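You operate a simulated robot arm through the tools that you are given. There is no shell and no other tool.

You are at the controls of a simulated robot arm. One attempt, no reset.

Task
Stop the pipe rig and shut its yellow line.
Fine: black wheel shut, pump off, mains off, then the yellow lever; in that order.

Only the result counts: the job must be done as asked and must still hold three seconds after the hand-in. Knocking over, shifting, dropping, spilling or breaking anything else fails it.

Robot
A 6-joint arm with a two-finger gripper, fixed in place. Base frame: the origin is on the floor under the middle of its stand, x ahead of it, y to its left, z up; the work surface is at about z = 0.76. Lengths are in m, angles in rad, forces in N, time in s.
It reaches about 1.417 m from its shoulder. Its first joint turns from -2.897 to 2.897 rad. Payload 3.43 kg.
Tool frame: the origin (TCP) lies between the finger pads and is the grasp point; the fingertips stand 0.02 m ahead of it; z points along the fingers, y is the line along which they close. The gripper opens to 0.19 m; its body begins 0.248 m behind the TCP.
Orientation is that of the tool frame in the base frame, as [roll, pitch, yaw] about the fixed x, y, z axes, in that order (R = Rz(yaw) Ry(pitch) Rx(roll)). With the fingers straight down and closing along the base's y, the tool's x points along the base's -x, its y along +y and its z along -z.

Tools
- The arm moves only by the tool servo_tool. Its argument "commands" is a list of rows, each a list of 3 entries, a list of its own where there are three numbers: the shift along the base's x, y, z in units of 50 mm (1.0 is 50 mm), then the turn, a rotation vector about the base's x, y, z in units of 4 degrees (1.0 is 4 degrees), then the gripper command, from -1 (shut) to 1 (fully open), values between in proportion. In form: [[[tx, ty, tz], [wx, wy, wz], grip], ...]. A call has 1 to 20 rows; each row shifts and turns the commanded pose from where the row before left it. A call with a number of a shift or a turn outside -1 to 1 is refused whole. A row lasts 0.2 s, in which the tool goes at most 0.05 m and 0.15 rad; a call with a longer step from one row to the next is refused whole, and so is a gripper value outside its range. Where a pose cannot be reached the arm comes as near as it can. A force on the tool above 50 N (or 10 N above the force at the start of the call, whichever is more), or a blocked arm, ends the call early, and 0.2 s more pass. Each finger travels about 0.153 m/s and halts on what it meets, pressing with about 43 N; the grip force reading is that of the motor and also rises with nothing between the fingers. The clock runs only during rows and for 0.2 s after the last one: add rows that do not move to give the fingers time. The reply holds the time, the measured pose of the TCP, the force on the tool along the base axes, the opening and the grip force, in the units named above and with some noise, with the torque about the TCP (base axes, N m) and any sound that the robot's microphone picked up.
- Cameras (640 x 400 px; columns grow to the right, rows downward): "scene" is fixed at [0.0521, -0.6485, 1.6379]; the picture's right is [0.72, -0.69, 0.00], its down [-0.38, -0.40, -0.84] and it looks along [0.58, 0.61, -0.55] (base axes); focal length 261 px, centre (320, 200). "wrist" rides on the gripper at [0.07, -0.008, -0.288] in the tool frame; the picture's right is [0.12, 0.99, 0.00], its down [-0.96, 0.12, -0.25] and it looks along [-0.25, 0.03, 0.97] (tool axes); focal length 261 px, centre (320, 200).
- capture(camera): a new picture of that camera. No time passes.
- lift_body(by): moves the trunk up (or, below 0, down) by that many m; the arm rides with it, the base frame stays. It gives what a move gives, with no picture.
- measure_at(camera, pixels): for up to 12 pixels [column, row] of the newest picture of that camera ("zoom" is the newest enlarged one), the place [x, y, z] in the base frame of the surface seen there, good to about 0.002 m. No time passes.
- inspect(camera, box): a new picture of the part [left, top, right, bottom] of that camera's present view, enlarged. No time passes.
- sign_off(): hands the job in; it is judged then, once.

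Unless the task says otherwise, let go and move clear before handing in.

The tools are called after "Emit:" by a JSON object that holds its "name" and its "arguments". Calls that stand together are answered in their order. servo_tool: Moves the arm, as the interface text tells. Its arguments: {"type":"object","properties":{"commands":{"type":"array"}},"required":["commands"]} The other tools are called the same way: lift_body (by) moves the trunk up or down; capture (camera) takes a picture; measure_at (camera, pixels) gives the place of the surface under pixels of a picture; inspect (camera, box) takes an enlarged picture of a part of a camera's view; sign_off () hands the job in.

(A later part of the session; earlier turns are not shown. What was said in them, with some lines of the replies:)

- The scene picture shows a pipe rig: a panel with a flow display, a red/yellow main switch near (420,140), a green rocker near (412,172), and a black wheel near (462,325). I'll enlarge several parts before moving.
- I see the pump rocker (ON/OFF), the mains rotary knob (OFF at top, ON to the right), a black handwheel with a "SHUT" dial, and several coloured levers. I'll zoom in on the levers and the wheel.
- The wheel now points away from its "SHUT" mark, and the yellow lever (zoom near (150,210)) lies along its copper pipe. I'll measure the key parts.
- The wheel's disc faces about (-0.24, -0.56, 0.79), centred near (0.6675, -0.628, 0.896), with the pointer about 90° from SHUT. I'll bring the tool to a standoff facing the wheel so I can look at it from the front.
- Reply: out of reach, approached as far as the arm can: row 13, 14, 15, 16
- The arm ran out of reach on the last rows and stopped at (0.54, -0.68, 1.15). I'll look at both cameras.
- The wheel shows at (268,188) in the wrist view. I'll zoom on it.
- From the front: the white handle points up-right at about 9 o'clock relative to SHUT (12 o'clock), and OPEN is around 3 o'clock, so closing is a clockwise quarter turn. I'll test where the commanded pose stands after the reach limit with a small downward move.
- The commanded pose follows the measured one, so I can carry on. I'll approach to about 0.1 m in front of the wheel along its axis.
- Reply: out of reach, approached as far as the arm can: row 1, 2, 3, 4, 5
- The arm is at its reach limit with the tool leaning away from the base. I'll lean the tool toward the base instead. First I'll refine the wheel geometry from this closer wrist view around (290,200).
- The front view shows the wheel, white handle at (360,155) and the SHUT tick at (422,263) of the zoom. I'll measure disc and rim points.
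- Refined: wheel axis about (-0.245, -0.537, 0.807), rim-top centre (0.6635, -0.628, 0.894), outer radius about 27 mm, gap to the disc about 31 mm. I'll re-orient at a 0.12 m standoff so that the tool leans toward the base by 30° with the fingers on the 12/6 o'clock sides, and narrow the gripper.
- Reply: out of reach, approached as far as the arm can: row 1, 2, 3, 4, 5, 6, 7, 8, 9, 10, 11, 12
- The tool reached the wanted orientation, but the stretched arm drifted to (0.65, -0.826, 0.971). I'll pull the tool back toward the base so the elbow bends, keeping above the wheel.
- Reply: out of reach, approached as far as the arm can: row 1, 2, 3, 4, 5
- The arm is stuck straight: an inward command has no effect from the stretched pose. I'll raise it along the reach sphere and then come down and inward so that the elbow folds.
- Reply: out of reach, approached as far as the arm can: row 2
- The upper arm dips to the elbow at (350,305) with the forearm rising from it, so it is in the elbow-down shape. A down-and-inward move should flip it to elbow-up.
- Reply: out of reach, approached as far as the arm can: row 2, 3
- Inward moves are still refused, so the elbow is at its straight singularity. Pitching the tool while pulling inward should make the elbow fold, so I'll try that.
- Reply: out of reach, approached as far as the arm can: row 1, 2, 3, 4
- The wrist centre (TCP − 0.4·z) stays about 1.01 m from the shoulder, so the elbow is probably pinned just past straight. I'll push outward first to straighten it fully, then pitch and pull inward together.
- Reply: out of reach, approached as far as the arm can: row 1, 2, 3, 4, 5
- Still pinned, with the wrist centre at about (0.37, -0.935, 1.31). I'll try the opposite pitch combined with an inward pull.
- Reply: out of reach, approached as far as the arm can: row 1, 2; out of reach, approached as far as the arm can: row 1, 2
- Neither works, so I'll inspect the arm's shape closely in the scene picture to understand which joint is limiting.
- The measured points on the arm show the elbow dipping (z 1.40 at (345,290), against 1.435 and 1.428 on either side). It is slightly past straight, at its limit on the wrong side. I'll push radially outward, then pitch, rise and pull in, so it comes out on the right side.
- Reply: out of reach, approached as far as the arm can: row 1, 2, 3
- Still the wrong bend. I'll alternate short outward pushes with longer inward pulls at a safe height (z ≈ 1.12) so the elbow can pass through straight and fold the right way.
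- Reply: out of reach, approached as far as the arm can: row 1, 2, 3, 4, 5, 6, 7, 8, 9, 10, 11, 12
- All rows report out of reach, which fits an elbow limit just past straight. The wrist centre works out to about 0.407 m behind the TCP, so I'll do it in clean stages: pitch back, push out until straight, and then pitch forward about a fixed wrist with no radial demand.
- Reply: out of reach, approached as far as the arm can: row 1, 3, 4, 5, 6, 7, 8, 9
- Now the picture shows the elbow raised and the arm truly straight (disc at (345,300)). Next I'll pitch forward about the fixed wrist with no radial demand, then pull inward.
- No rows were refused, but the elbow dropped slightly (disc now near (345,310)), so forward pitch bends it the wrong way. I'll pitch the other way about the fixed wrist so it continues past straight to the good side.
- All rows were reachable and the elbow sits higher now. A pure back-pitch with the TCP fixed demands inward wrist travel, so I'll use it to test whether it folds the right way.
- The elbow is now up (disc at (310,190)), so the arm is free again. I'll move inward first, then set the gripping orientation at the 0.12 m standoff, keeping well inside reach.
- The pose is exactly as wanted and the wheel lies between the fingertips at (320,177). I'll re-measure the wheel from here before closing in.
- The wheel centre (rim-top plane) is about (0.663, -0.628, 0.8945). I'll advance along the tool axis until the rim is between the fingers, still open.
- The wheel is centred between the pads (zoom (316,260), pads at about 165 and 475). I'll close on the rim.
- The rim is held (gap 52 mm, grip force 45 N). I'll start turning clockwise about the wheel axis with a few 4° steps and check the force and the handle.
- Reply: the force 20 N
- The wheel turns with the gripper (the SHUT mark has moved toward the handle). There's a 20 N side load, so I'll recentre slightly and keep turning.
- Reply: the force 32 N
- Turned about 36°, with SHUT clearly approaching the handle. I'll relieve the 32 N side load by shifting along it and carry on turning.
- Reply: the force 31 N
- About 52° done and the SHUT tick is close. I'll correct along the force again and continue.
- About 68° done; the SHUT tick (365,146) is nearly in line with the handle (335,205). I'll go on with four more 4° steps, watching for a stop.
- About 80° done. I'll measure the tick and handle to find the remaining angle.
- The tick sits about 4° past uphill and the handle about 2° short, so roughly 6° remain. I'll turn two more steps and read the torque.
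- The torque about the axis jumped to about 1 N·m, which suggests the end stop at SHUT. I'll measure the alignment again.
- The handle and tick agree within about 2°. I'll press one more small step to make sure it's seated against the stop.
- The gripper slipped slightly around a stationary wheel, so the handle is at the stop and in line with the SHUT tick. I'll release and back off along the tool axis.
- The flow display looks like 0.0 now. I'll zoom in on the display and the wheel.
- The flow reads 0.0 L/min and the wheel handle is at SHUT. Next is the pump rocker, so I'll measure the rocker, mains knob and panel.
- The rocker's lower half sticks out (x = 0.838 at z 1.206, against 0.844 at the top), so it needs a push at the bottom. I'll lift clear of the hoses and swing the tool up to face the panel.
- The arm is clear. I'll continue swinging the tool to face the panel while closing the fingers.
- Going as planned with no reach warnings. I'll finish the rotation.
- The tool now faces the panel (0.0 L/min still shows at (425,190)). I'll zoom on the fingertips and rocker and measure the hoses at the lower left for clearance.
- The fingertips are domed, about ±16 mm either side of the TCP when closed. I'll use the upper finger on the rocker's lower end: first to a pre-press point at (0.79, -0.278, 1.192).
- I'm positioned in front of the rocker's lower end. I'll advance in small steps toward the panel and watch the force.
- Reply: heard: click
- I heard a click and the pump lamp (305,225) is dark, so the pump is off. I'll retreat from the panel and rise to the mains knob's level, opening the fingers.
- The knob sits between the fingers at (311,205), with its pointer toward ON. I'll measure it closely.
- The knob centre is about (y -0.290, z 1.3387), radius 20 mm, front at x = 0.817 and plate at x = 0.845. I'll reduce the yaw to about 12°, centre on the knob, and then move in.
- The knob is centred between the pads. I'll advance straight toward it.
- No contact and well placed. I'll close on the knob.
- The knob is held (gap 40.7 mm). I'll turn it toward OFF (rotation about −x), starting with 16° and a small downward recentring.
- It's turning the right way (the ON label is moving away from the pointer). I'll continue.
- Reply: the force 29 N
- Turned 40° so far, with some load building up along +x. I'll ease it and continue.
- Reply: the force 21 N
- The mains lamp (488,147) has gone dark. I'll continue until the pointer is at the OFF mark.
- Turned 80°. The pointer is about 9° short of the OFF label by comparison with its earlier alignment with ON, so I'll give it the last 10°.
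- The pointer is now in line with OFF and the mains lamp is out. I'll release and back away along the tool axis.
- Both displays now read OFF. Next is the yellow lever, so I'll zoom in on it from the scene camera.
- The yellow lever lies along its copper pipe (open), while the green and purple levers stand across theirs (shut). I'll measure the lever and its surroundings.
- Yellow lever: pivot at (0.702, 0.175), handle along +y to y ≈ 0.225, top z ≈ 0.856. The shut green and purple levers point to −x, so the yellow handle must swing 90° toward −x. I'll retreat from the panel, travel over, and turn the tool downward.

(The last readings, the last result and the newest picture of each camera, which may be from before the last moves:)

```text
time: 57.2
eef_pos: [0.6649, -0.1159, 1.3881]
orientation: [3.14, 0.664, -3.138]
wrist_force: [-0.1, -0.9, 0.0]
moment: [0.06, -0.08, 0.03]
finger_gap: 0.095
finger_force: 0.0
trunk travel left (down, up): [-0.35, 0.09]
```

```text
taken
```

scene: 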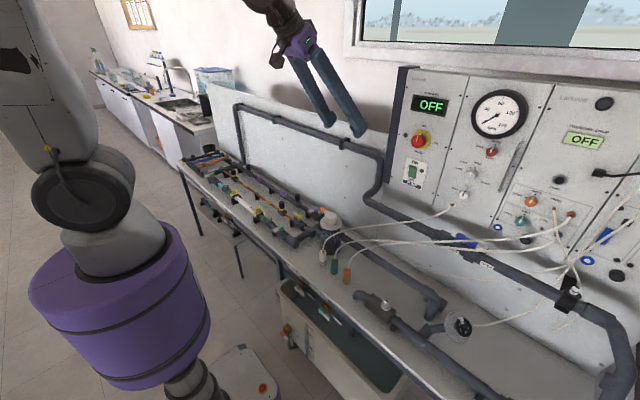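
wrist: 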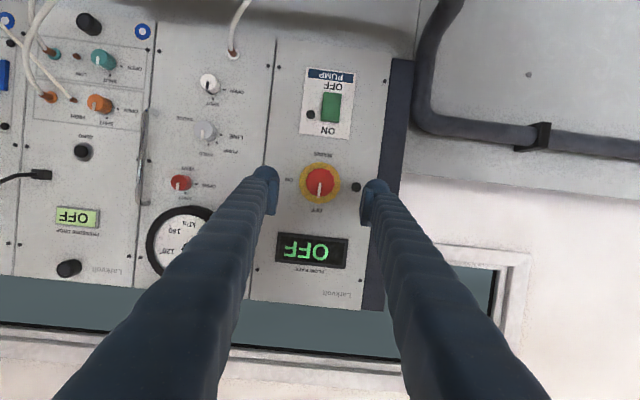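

The path is clear, with both displays OFF. I'll finish pitching the tool down over the rack.

Emit:
{"name": "servo_tool", "arguments": {"commands": [[[0.07, 0.6, -0.15], [0, 0.95, 0], 0], [[0.07, 0.6, -0.15], [0, 0.95, 0], 0], [[0.07, 0.6, -0.15], [0, 0.95, 0], 0], [[0.07, 0.6, -0.15], [0, 0.95, 0], 0], [[0.07, 0.6, -0.15], [0, 0.95, 0], 0], [[0.07, 0.6, -0.15], [0, 0.95, 0], 0], [[0.07, 0.6, -0.15], [0, 0.95, 0], 0], [[0.07, 0.6, -0.15], [0, 0.95, 0], 0], [[0.07, 0.6, -0.15], [0, 0.95, 0], 0], [[0.07, 0.6, -0.15], [0, 0.95, 0], 0]]}}

Emit:
{"name": "capture", "arguments": {"camera": "scene"}}

Emit:
{"name": "capture", "arguments": {"camera": "wrist"}}

Emit:
{"name": "inspect", "arguments": {"camera": "scene", "box": [398, 80, 498, 200]}}

```text
time: 59.4
eef_pos: [0.7015, 0.1852, 1.3095]
orientation: [3.138, -0.005, -3.14]
wrist_force: [0.5, 0.0, -0.6]
moment: [-0.1, 0.11, 0.0]
finger_gap: 0.0949
finger_force: 0.1
trunk travel left (down, up): [-0.35, 0.09]
```

```text
taken
```

scene: 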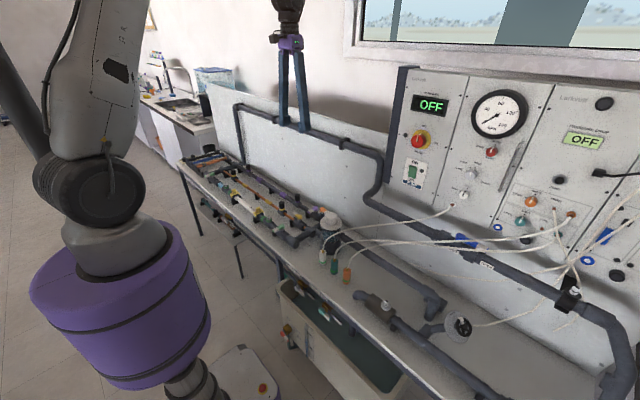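

```text
taken
```

wrist: 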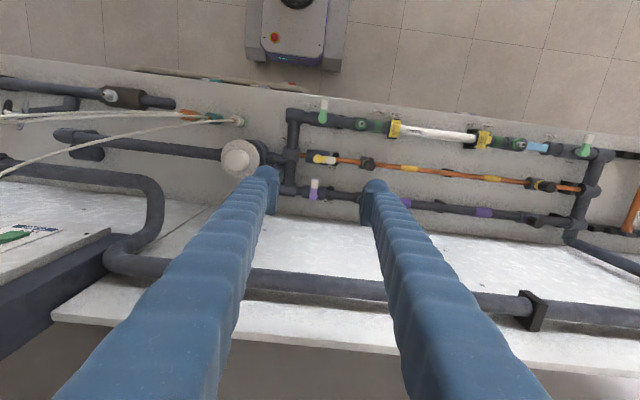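

```text
3.33 times, centred on (448, 140) of scene
```

zoom: 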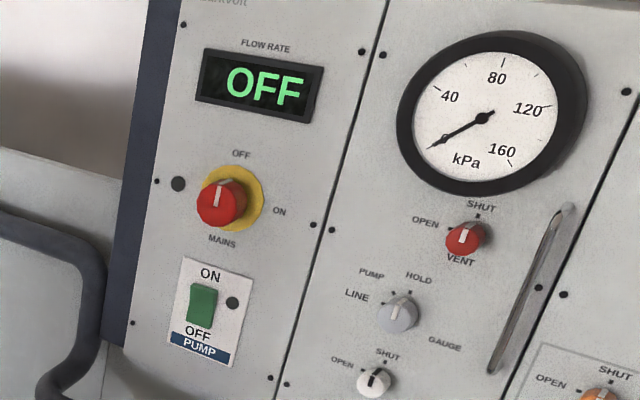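

The mains pointer is at OFF and both lamps are dark. Now I'll zoom on the yellow lever and its labels in the wrist view around (322,158).

Emit:
{"name": "inspect", "arguments": {"camera": "wrist", "box": [270, 90, 430, 210]}}

```text
3.33 times, centred on (350, 150) of wrist
```

zoom: 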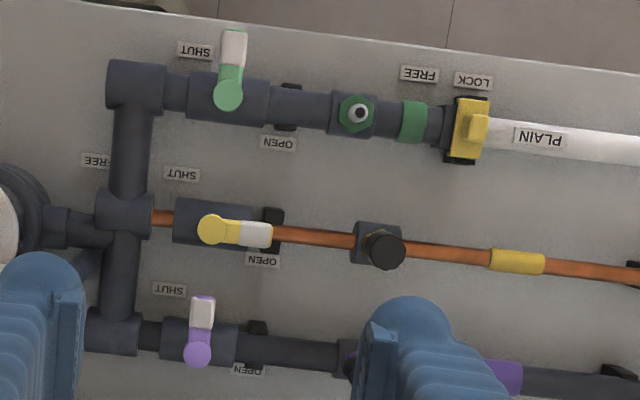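

The labels confirm it: the yellow handle is at OPEN, and SHUT is on the front (−x) side, as for the shut green and purple levers. I'll yaw the tool −90° so the fingers straddle the handle, while descending.

Emit:
{"name": "servo_tool", "arguments": {"commands": [[[-0.003, 0.019, -0.25], [0, 0, -0.98], -0.4], [[-0.003, 0.019, -0.25], [0, 0, -0.98], -0.4], [[-0.003, 0.019, -0.25], [0, 0, -0.98], -0.4], [[-0.003, 0.019, -0.25], [0, 0, -0.98], -0.4], [[-0.003, 0.019, -0.25], [0, 0, -0.98], -0.4], [[-0.003, 0.019, -0.25], [0, 0, -0.98], -0.4], [[-0.003, 0.019, -0.25], [0, 0, -0.98], -0.4], [[-0.003, 0.019, -0.25], [0, 0, -0.98], -0.4], [[-0.003, 0.019, -0.25], [0, 0, -0.98], -0.4], [[-0.003, 0.019, -0.25], [0, 0, -0.98], -0.4], [[-0.003, 0.019, -0.25], [0, 0, -0.98], -0.4], [[-0.003, 0.019, -0.25], [0, 0, -0.98], -0.4]]}}

Emit:
{"name": "servo_tool", "arguments": {"commands": [[[-0.003, 0.019, -0.25], [0, 0, -0.98], -0.4], [[-0.003, 0.019, -0.25], [0, 0, -0.98], -0.4], [[-0.003, 0.019, -0.25], [0, 0, -0.98], -0.4], [[-0.003, 0.019, -0.25], [0, 0, -0.98], -0.4], [[-0.003, 0.019, -0.25], [0, 0, -0.98], -0.4], [[-0.003, 0.019, -0.25], [0, 0, -0.98], -0.4], [[-0.003, 0.019, -0.25], [0, 0, -0.98], -0.4], [[-0.003, 0.019, -0.25], [0, 0, -0.98], -0.4], [[-0.003, 0.019, -0.25], [0, 0, -0.98], -0.4], [[-0.003, 0.019, -0.25], [0, 0, -0.98], -0.4], [[-0.003, 0.019, -0.25], [0, 0, -0.98], -0.4]]}}

Emit:
{"name": "capture", "arguments": {"camera": "wrist"}}

Emit:
{"name": "capture", "arguments": {"camera": "scene"}}

```text
time: 62.0
eef_pos: [0.6976, 0.1967, 1.1597]
orientation: [3.138, -0.001, 2.322]
wrist_force: [1.0, 0.8, 0.2]
moment: [-0.01, 0.02, 0.02]
finger_gap: 0.0569
finger_force: 0.0
trunk travel left (down, up): [-0.35, 0.09]
```

```text
time: 64.4
eef_pos: [0.6952, 0.2068, 1.0238]
orientation: [3.14, 0.0, 1.57]
wrist_force: [1.1, 0.0, 1.0]
moment: [0.01, 0.02, 0.05]
finger_gap: 0.0568
finger_force: 0.0
trunk travel left (down, up): [-0.35, 0.09]
```

```text
taken
```

wrist: 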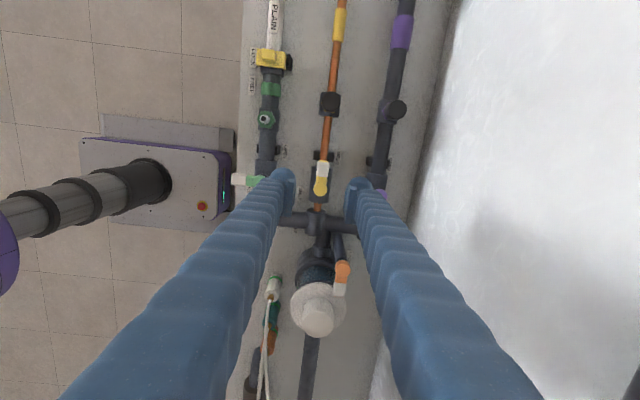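

```text
taken
```

scene: 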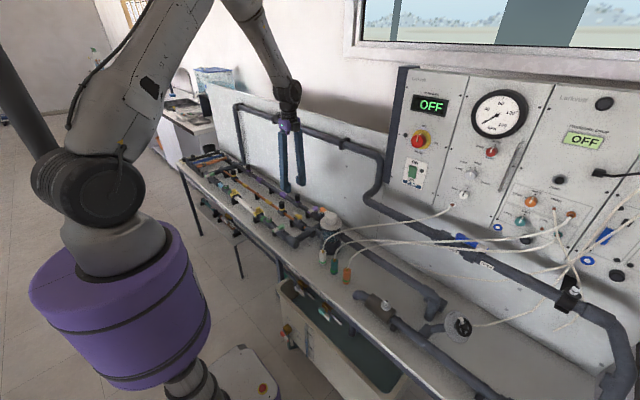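

The fingers straddle the lever line in the wrist view (lever at (321,178)). I'll zoom and measure the handle from here.

Emit:
{"name": "inspect", "arguments": {"camera": "wrist", "box": [265, 140, 375, 225]}}

```text
4.71 times, centred on (320, 182) of wrist
```

zoom: 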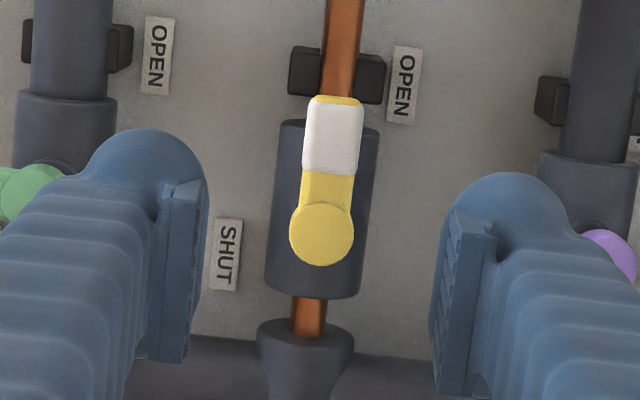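

Emit:
{"name": "measure_at", "arguments": {"camera": "zoom", "pixels": [[321, 235], [325, 185], [333, 140], [312, 140], [355, 140], [335, 105], [290, 180], [365, 180], [340, 60], [321, 330], [20, 190], [605, 245]]}}

```text
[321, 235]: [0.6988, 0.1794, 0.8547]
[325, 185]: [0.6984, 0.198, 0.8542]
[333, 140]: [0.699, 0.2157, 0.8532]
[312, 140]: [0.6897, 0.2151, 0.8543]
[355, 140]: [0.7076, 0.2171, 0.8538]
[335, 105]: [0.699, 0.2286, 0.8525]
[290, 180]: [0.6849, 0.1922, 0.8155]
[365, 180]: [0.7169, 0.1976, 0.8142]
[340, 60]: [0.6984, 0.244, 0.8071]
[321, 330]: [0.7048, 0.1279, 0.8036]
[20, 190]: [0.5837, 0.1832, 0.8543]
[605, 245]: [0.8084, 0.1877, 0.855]
```

Handle: pivot (0.699, 0.179), tip at y ≈ 0.231, about 24 mm wide, top z ≈ 0.8535; the valve body top is near 0.824. I'll descend to straddle it.

Emit:
{"name": "servo_tool", "arguments": {"commands": [[[0.019, 0.026, -0.68], [0, 0, 0], -0.4], [[0.019, 0.026, -0.68], [0, 0, 0], -0.4], [[0.019, 0.026, -0.68], [0, 0, 0], -0.4], [[0.019, 0.026, -0.68], [0, 0, 0], -0.4]]}}

Emit:
{"name": "inspect", "arguments": {"camera": "wrist", "box": [265, 140, 375, 225]}}

Emit:
{"name": "inspect", "arguments": {"camera": "scene", "box": [265, 180, 345, 240]}}

```text
time: 65.4
eef_pos: [0.7005, 0.2107, 0.8888]
orientation: [3.137, -0.001, 1.571]
wrist_force: [1.3, -0.4, -1.2]
moment: [0.02, 0.07, 0.02]
finger_gap: 0.0567
finger_force: 0.1
trunk travel left (down, up): [-0.35, 0.09]
```

```text
4.71 times, centred on (320, 182) of wrist
```

zoom: 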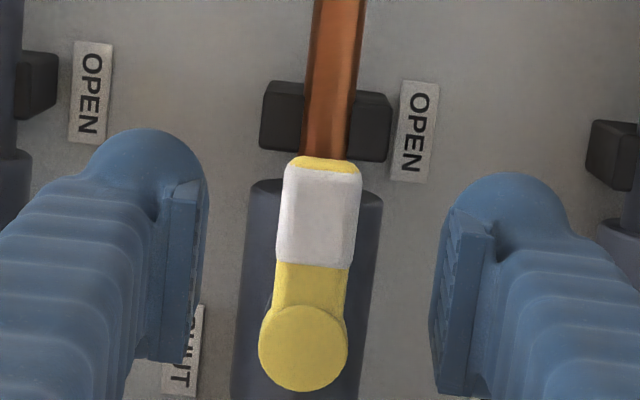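

```text
6.67 times, centred on (305, 210) of scene
```

zoom: 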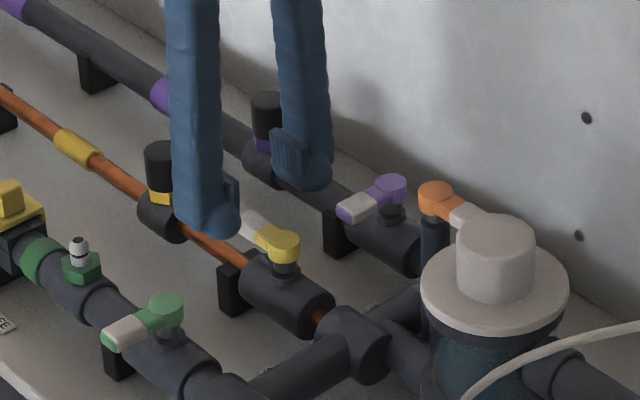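

The handle is cleanly between the fingers. I'll lower the last 34 mm and close on it.

Emit:
{"name": "servo_tool", "arguments": {"commands": [[[-0.015, 0.01, -0.34], [0, 0, 0], -0.4], [[-0.015, 0.01, -0.34], [0, 0, 0], -0.4], [[0, 0, 0], [0, 0, 0], -0.4]]}}

Emit:
{"name": "inspect", "arguments": {"camera": "wrist", "box": [265, 140, 375, 225]}}

Emit:
{"name": "inspect", "arguments": {"camera": "scene", "box": [265, 180, 345, 240]}}

```text
time: 66.2
eef_pos: [0.6979, 0.2126, 0.855]
orientation: [3.138, 0.001, 1.572]
wrist_force: [-0.6, -0.8, -0.3]
moment: [0.02, 0.02, -0.01]
finger_gap: 0.057
finger_force: 0.0
trunk travel left (down, up): [-0.35, 0.09]
```

```text
4.71 times, centred on (320, 182) of wrist
```

zoom: 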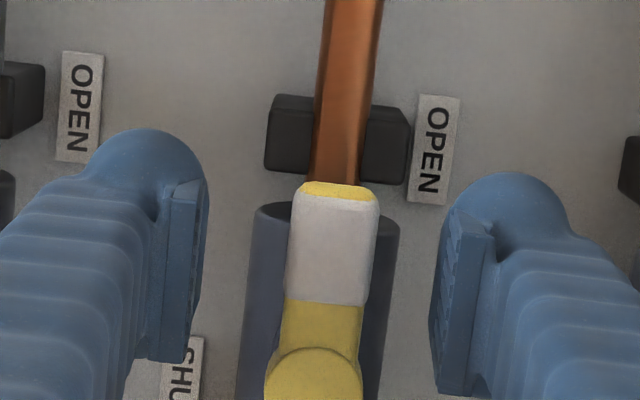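

```text
6.67 times, centred on (305, 210) of scene
```

zoom: 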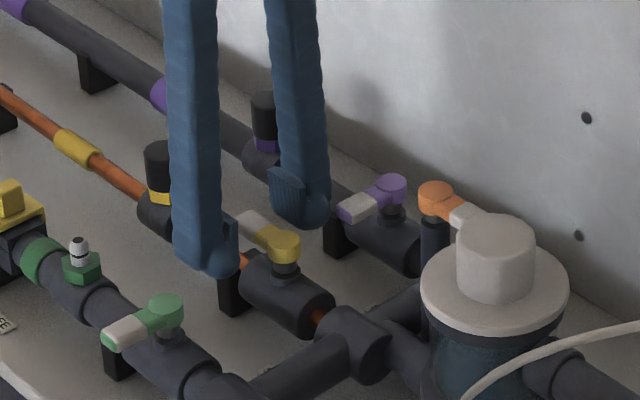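

The handle sits about 3 mm toward the right finger. I'll shift slightly and close.

Emit:
{"name": "servo_tool", "arguments": {"commands": [[[0.05, 0, 0], [0, 0, 0], -0.6], [[0, 0, 0], [0, 0, 0], -1], [[0, 0, 0], [0, 0, 0], -1]]}}

Emit:
{"name": "inspect", "arguments": {"camera": "wrist", "box": [265, 140, 375, 225]}}

```text
time: 67.0
eef_pos: [0.6987, 0.212, 0.8544]
orientation: [3.14, 0.002, 1.571]
wrist_force: [-1.8, 1.2, -1.3]
moment: [-0.02, 0.04, -0.02]
finger_gap: 0.0189
finger_force: 45.0
trunk travel left (down, up): [-0.35, 0.09]
```

```text
4.71 times, centred on (320, 182) of wrist
```

zoom: 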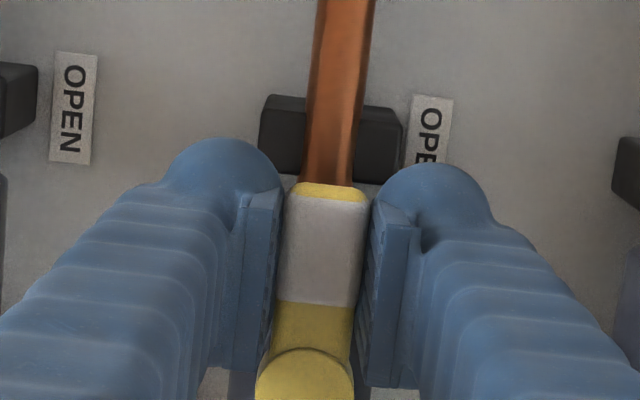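

The handle is gripped (gap 18.9 mm), 33 mm from the pivot. I'll swing it toward −x along the arc, starting with 20°.

Emit:
{"name": "servo_tool", "arguments": {"commands": [[[-0.0461, -0.0016, 0], [0, 0, 1], -1], [[-0.0458, -0.0048, 0], [0, 0, 1], -1], [[-0.0453, -0.0081, 0], [0, 0, 1], -1], [[-0.0447, -0.0111, 0], [0, 0, 1], -1], [[-0.0438, -0.0143, 0], [0, 0, 1], -1]]}}

Emit:
{"name": "inspect", "arguments": {"camera": "wrist", "box": [265, 140, 375, 225]}}

Emit:
{"name": "inspect", "arguments": {"camera": "scene", "box": [265, 180, 345, 240]}}

```text
time: 68.2
eef_pos: [0.6888, 0.2095, 0.8542]
orientation: [3.139, 0.0, 1.919]
wrist_force: [0.8, -4.9, -3.2]
moment: [-0.05, -0.06, -0.04]
finger_gap: 0.019
finger_force: 44.9
trunk travel left (down, up): [-0.35, 0.09]
```

```text
4.71 times, centred on (320, 182) of wrist
```

zoom: 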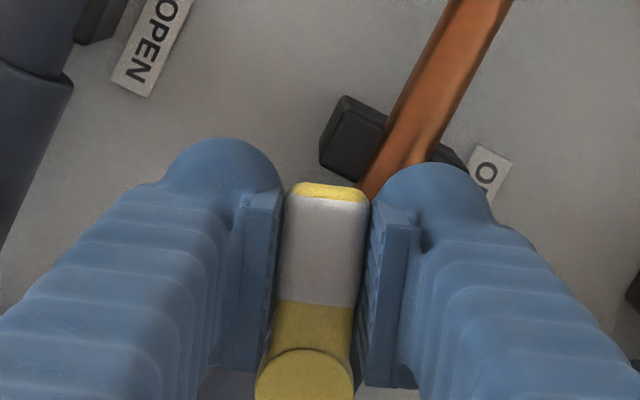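

```text
6.67 times, centred on (305, 210) of scene
```

zoom: 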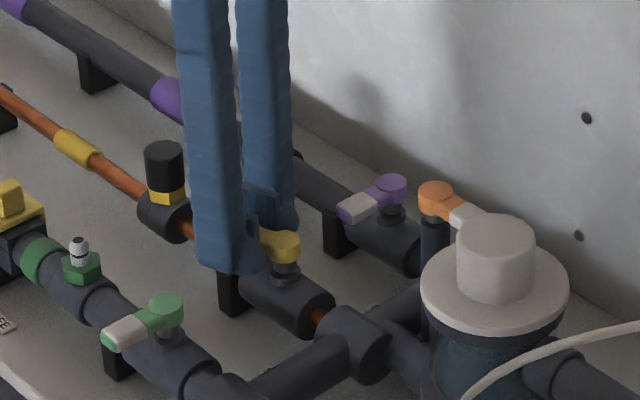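

It swings easily with low force. I'll continue along the arc.

Emit:
{"name": "servo_tool", "arguments": {"commands": [[[-0.0427, -0.0173, 0], [0, 0, 1], -1], [[-0.0414, -0.0202, 0], [0, 0, 1], -1], [[-0.0399, -0.023, 0], [0, 0, 1], -1], [[-0.0382, -0.0257, 0], [0, 0, 1], -1], [[-0.0363, -0.0284, 0], [0, 0, 1], -1], [[-0.0343, -0.0308, 0], [0, 0, 1], -1], [[-0.0319, -0.0331, 0], [0, 0, 1], -1], [[-0.0296, -0.0352, 0], [0, 0, 1], -1]]}}

Emit:
{"name": "inspect", "arguments": {"camera": "wrist", "box": [265, 140, 375, 225]}}

Emit:
{"name": "inspect", "arguments": {"camera": "scene", "box": [265, 180, 345, 240]}}

```text
time: 70.0
eef_pos: [0.6741, 0.2002, 0.8543]
orientation: [3.137, -0.001, 2.48]
wrist_force: [0.3, -5.9, 1.2]
moment: [0.23, 0.34, -0.14]
finger_gap: 0.0191
finger_force: 45.2
trunk travel left (down, up): [-0.35, 0.09]
```

```text
4.71 times, centred on (320, 182) of wrist
```

zoom: 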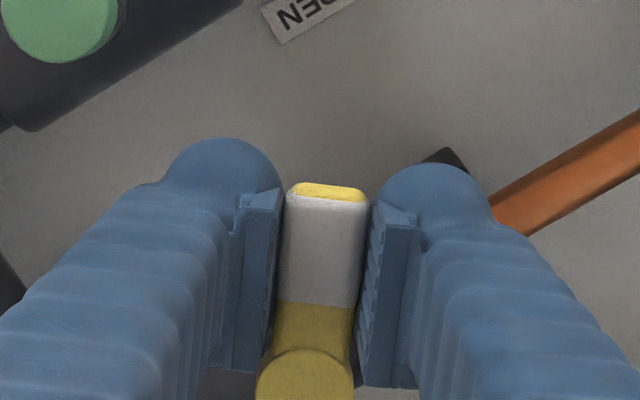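

```text
6.67 times, centred on (305, 210) of scene
```

zoom: 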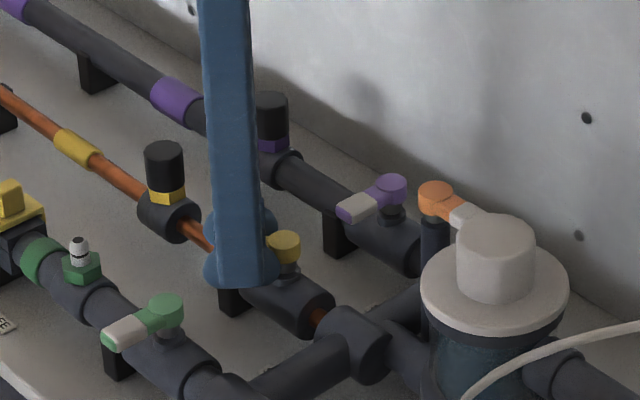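

Turned 52° and still easy. I'll carry on to about 88°.

Emit:
{"name": "servo_tool", "arguments": {"commands": [[[-0.0271, -0.0373, 0], [0, 0, 1], -1], [[-0.0244, -0.0391, 0], [0, 0, 1], -1], [[-0.0216, -0.0407, 0], [0, 0, 1], -1], [[-0.0187, -0.0421, 0], [0, 0, 1], -1], [[-0.0158, -0.0433, 0], [0, 0, 1], -1], [[-0.0127, -0.0443, 0], [0, 0, 1], -1], [[-0.0096, -0.0451, 0], [0, 0, 1], -1], [[-0.0064, -0.0456, 0], [0, 0, 1], -1]]}}

Emit:
{"name": "inspect", "arguments": {"camera": "wrist", "box": [235, 120, 405, 235]}}

Emit:
{"name": "inspect", "arguments": {"camera": "scene", "box": [265, 180, 345, 240]}}

```text
time: 71.8
eef_pos: [0.668, 0.1829, 0.855]
orientation: [3.137, -0.002, 3.038]
wrist_force: [5.8, 0.4, 10.7]
moment: [-0.02, -0.2, 0.09]
finger_gap: 0.0187
finger_force: 45.6
trunk travel left (down, up): [-0.35, 0.09]
```

```text
3.48 times, centred on (320, 178) of wrist
```

zoom: 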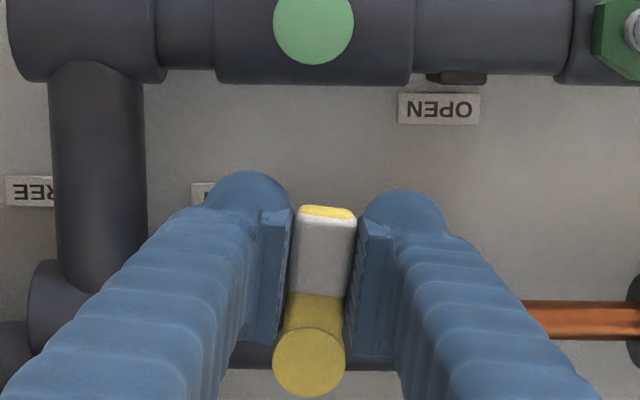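

```text
6.67 times, centred on (305, 210) of scene
```

zoom: 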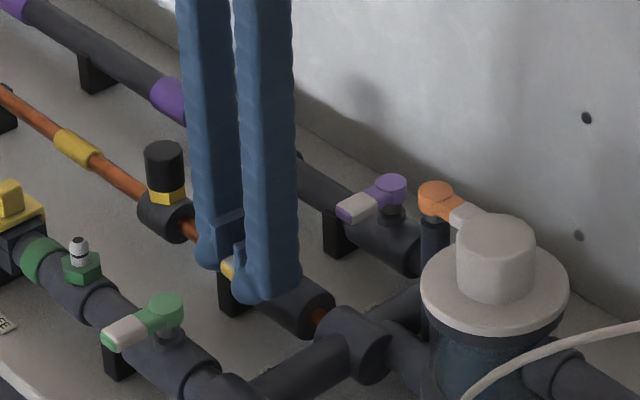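

At 84° now. I'll do the last two steps to reach 92° and see whether the stop is felt.

Emit:
{"name": "servo_tool", "arguments": {"commands": [[[-0.0032, -0.0459, 0], [0, 0, 1], -1], [[0, -0.0461, 0], [0, 0, 1], -1], [[0, 0, 0], [0, 0, 0], -1]]}}

Emit:
{"name": "inspect", "arguments": {"camera": "wrist", "box": [235, 120, 405, 235]}}

```text
time: 72.6
eef_pos: [0.667, 0.1798, 0.8545]
orientation: [3.139, -0.001, -3.105]
wrist_force: [4.6, 13.3, 13.0]
moment: [0.13, 0.14, -1.1]
finger_gap: 0.0195
finger_force: 45.2
trunk travel left (down, up): [-0.35, 0.09]
```

```text
3.48 times, centred on (320, 178) of wrist
```

zoom: 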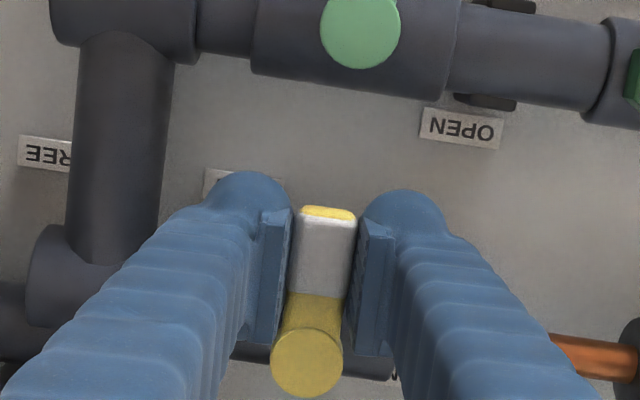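

Torque rose to 1.1 N·m with a side force, so the lever is against its SHUT stop. I'll open the fingers a little and lift straight up.

Emit:
{"name": "servo_tool", "arguments": {"commands": [[[0, 0, 0], [0, 0, 0], -0.5], [[0, 0, 0], [0, 0, 0], -0.5], [[0, 0, 0], [0, 0, 0], -0.5], [[0, 0, 0.4], [0, 0, 0], -0.5], [[0, 0, 0.8], [0, 0, 0], -0.5], [[0, 0, 0.8], [0, 0, 0], -0.5], [[0, 0, 0.8], [0, 0, 0], -0.5], [[0, 0, 0.8], [0, 0, 0], -0.5]]}}

Emit:
{"name": "capture", "arguments": {"camera": "wrist"}}

Emit:
{"name": "capture", "arguments": {"camera": "scene"}}

```text
time: 74.4
eef_pos: [0.668, 0.1777, 1.0374]
orientation: [3.137, 0.001, -3.106]
wrist_force: [0.8, 0.0, 0.2]
moment: [0.02, -0.03, -0.03]
finger_gap: 0.0475
finger_force: 0.1
trunk travel left (down, up): [-0.35, 0.09]
```

```text
taken
```

wrist: 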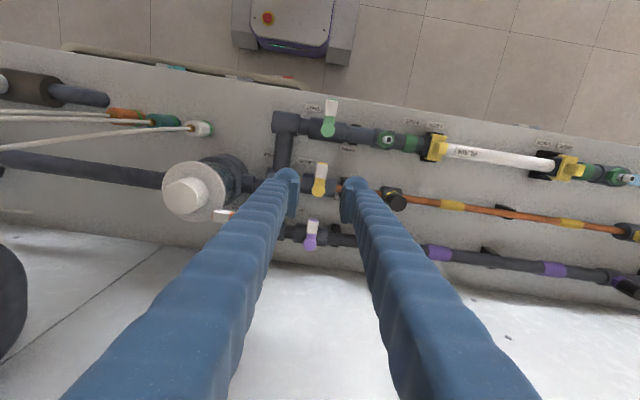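

```text
taken
```

scene: 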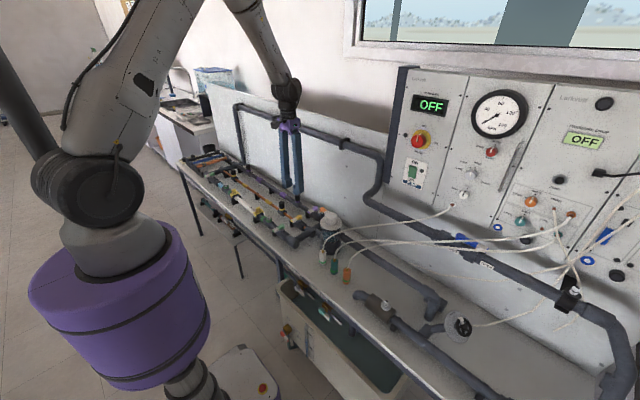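

The yellow lever now stands across its pipe like the others. I'll rise further and do a final check on the lever, wheel, panel and surroundings.

Emit:
{"name": "servo_tool", "arguments": {"commands": [[[-0.2, 0, 0.8], [0, 0, 0], -0.5], [[-0.2, 0, 0.8], [0, 0, 0], -0.5], [[-0.2, 0, 0.8], [0, 0, 0], -0.5], [[-0.2, 0, 0.8], [0, 0, 0], -0.5], [[-0.2, 0, 0.8], [0, 0, 0], -0.5], [[0, 0, 0], [0, 0, 0], -0.5]]}}

Emit:
{"name": "inspect", "arguments": {"camera": "scene", "box": [265, 180, 345, 240]}}

Emit:
{"name": "inspect", "arguments": {"camera": "scene", "box": [430, 300, 490, 350]}}

Emit:
{"name": "inspect", "arguments": {"camera": "scene", "box": [390, 80, 640, 260]}}

Emit:
{"name": "capture", "arguments": {"camera": "wrist"}}

```text
time: 75.8
eef_pos: [0.6184, 0.1767, 1.2351]
orientation: [3.138, -0.002, -3.106]
wrist_force: [1.0, -0.3, -0.1]
moment: [-0.02, 0.1, -0.03]
finger_gap: 0.0475
finger_force: 0.2
trunk travel left (down, up): [-0.35, 0.09]
```

```text
6.67 times, centred on (305, 210) of scene
```

zoom: 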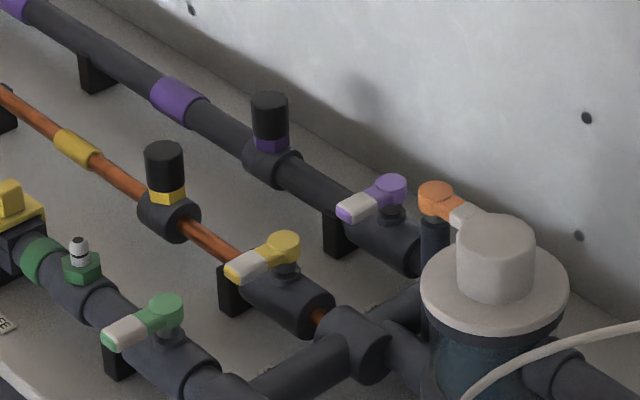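

```text
8.00 times, centred on (460, 325) of scene
```

zoom: 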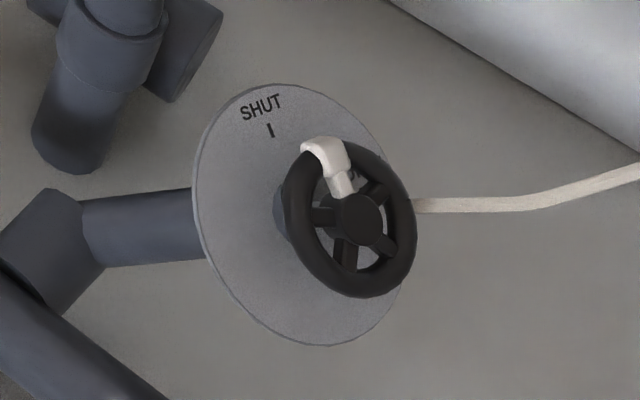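

```text
2.22 times, centred on (515, 170) of scene
```

zoom: 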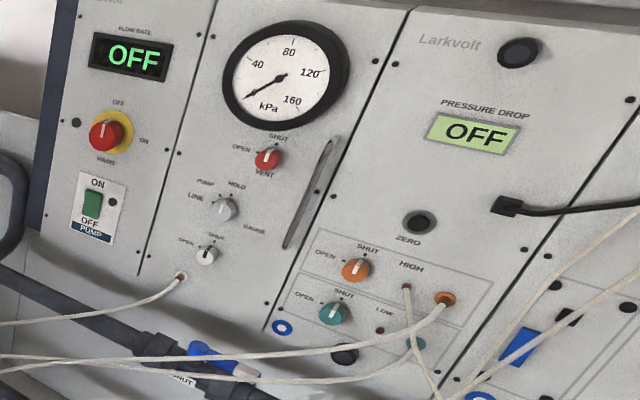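

```text
taken
```

wrist: 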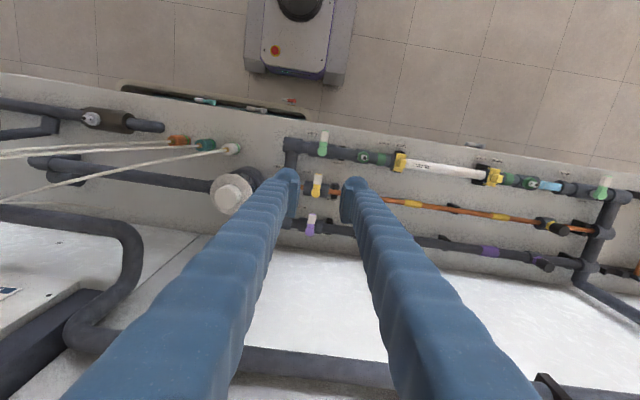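

All four checks are good:
- **Wheel:** its handle is at SHUT.
- **Pump:** the rocker is off and its lamp is dark.
- **Mains:** the pointer is at OFF and both displays read OFF.
- **Yellow lever:** it stands across its pipe, parallel to the other shut levers.

The hand is open and well clear, so I'm handing in.

Emit:
{"name": "sign_off", "arguments": {}}

```text
The job is handed in.
```

The rig is stopped and the yellow line is shut. I did the steps in the order you gave and handed the job in.

1. **Black wheel:** turned about 90° clockwise to its stop at SHUT. The flow display dropped from 23.3 to 0.0 L/min.
2. **Pump:** the switch was pressed to OFF. It clicked and the pump lamp went out.
3. **Mains:** the knob was turned from ON to OFF. The mains lamp went out and both panel displays now read OFF.
4. **Yellow lever:** swung 90° to its stop on the SHUT side. It now stands across its pipe like the green and purple levers.

Early on, while I was lining up with the wheel, the arm locked at full stretch and took some extra moves to free. This happened clear of the rig, with no contact on the force readings.

In the final pictures nothing else looked moved or disturbed. The gripper is open and clear of the rig.
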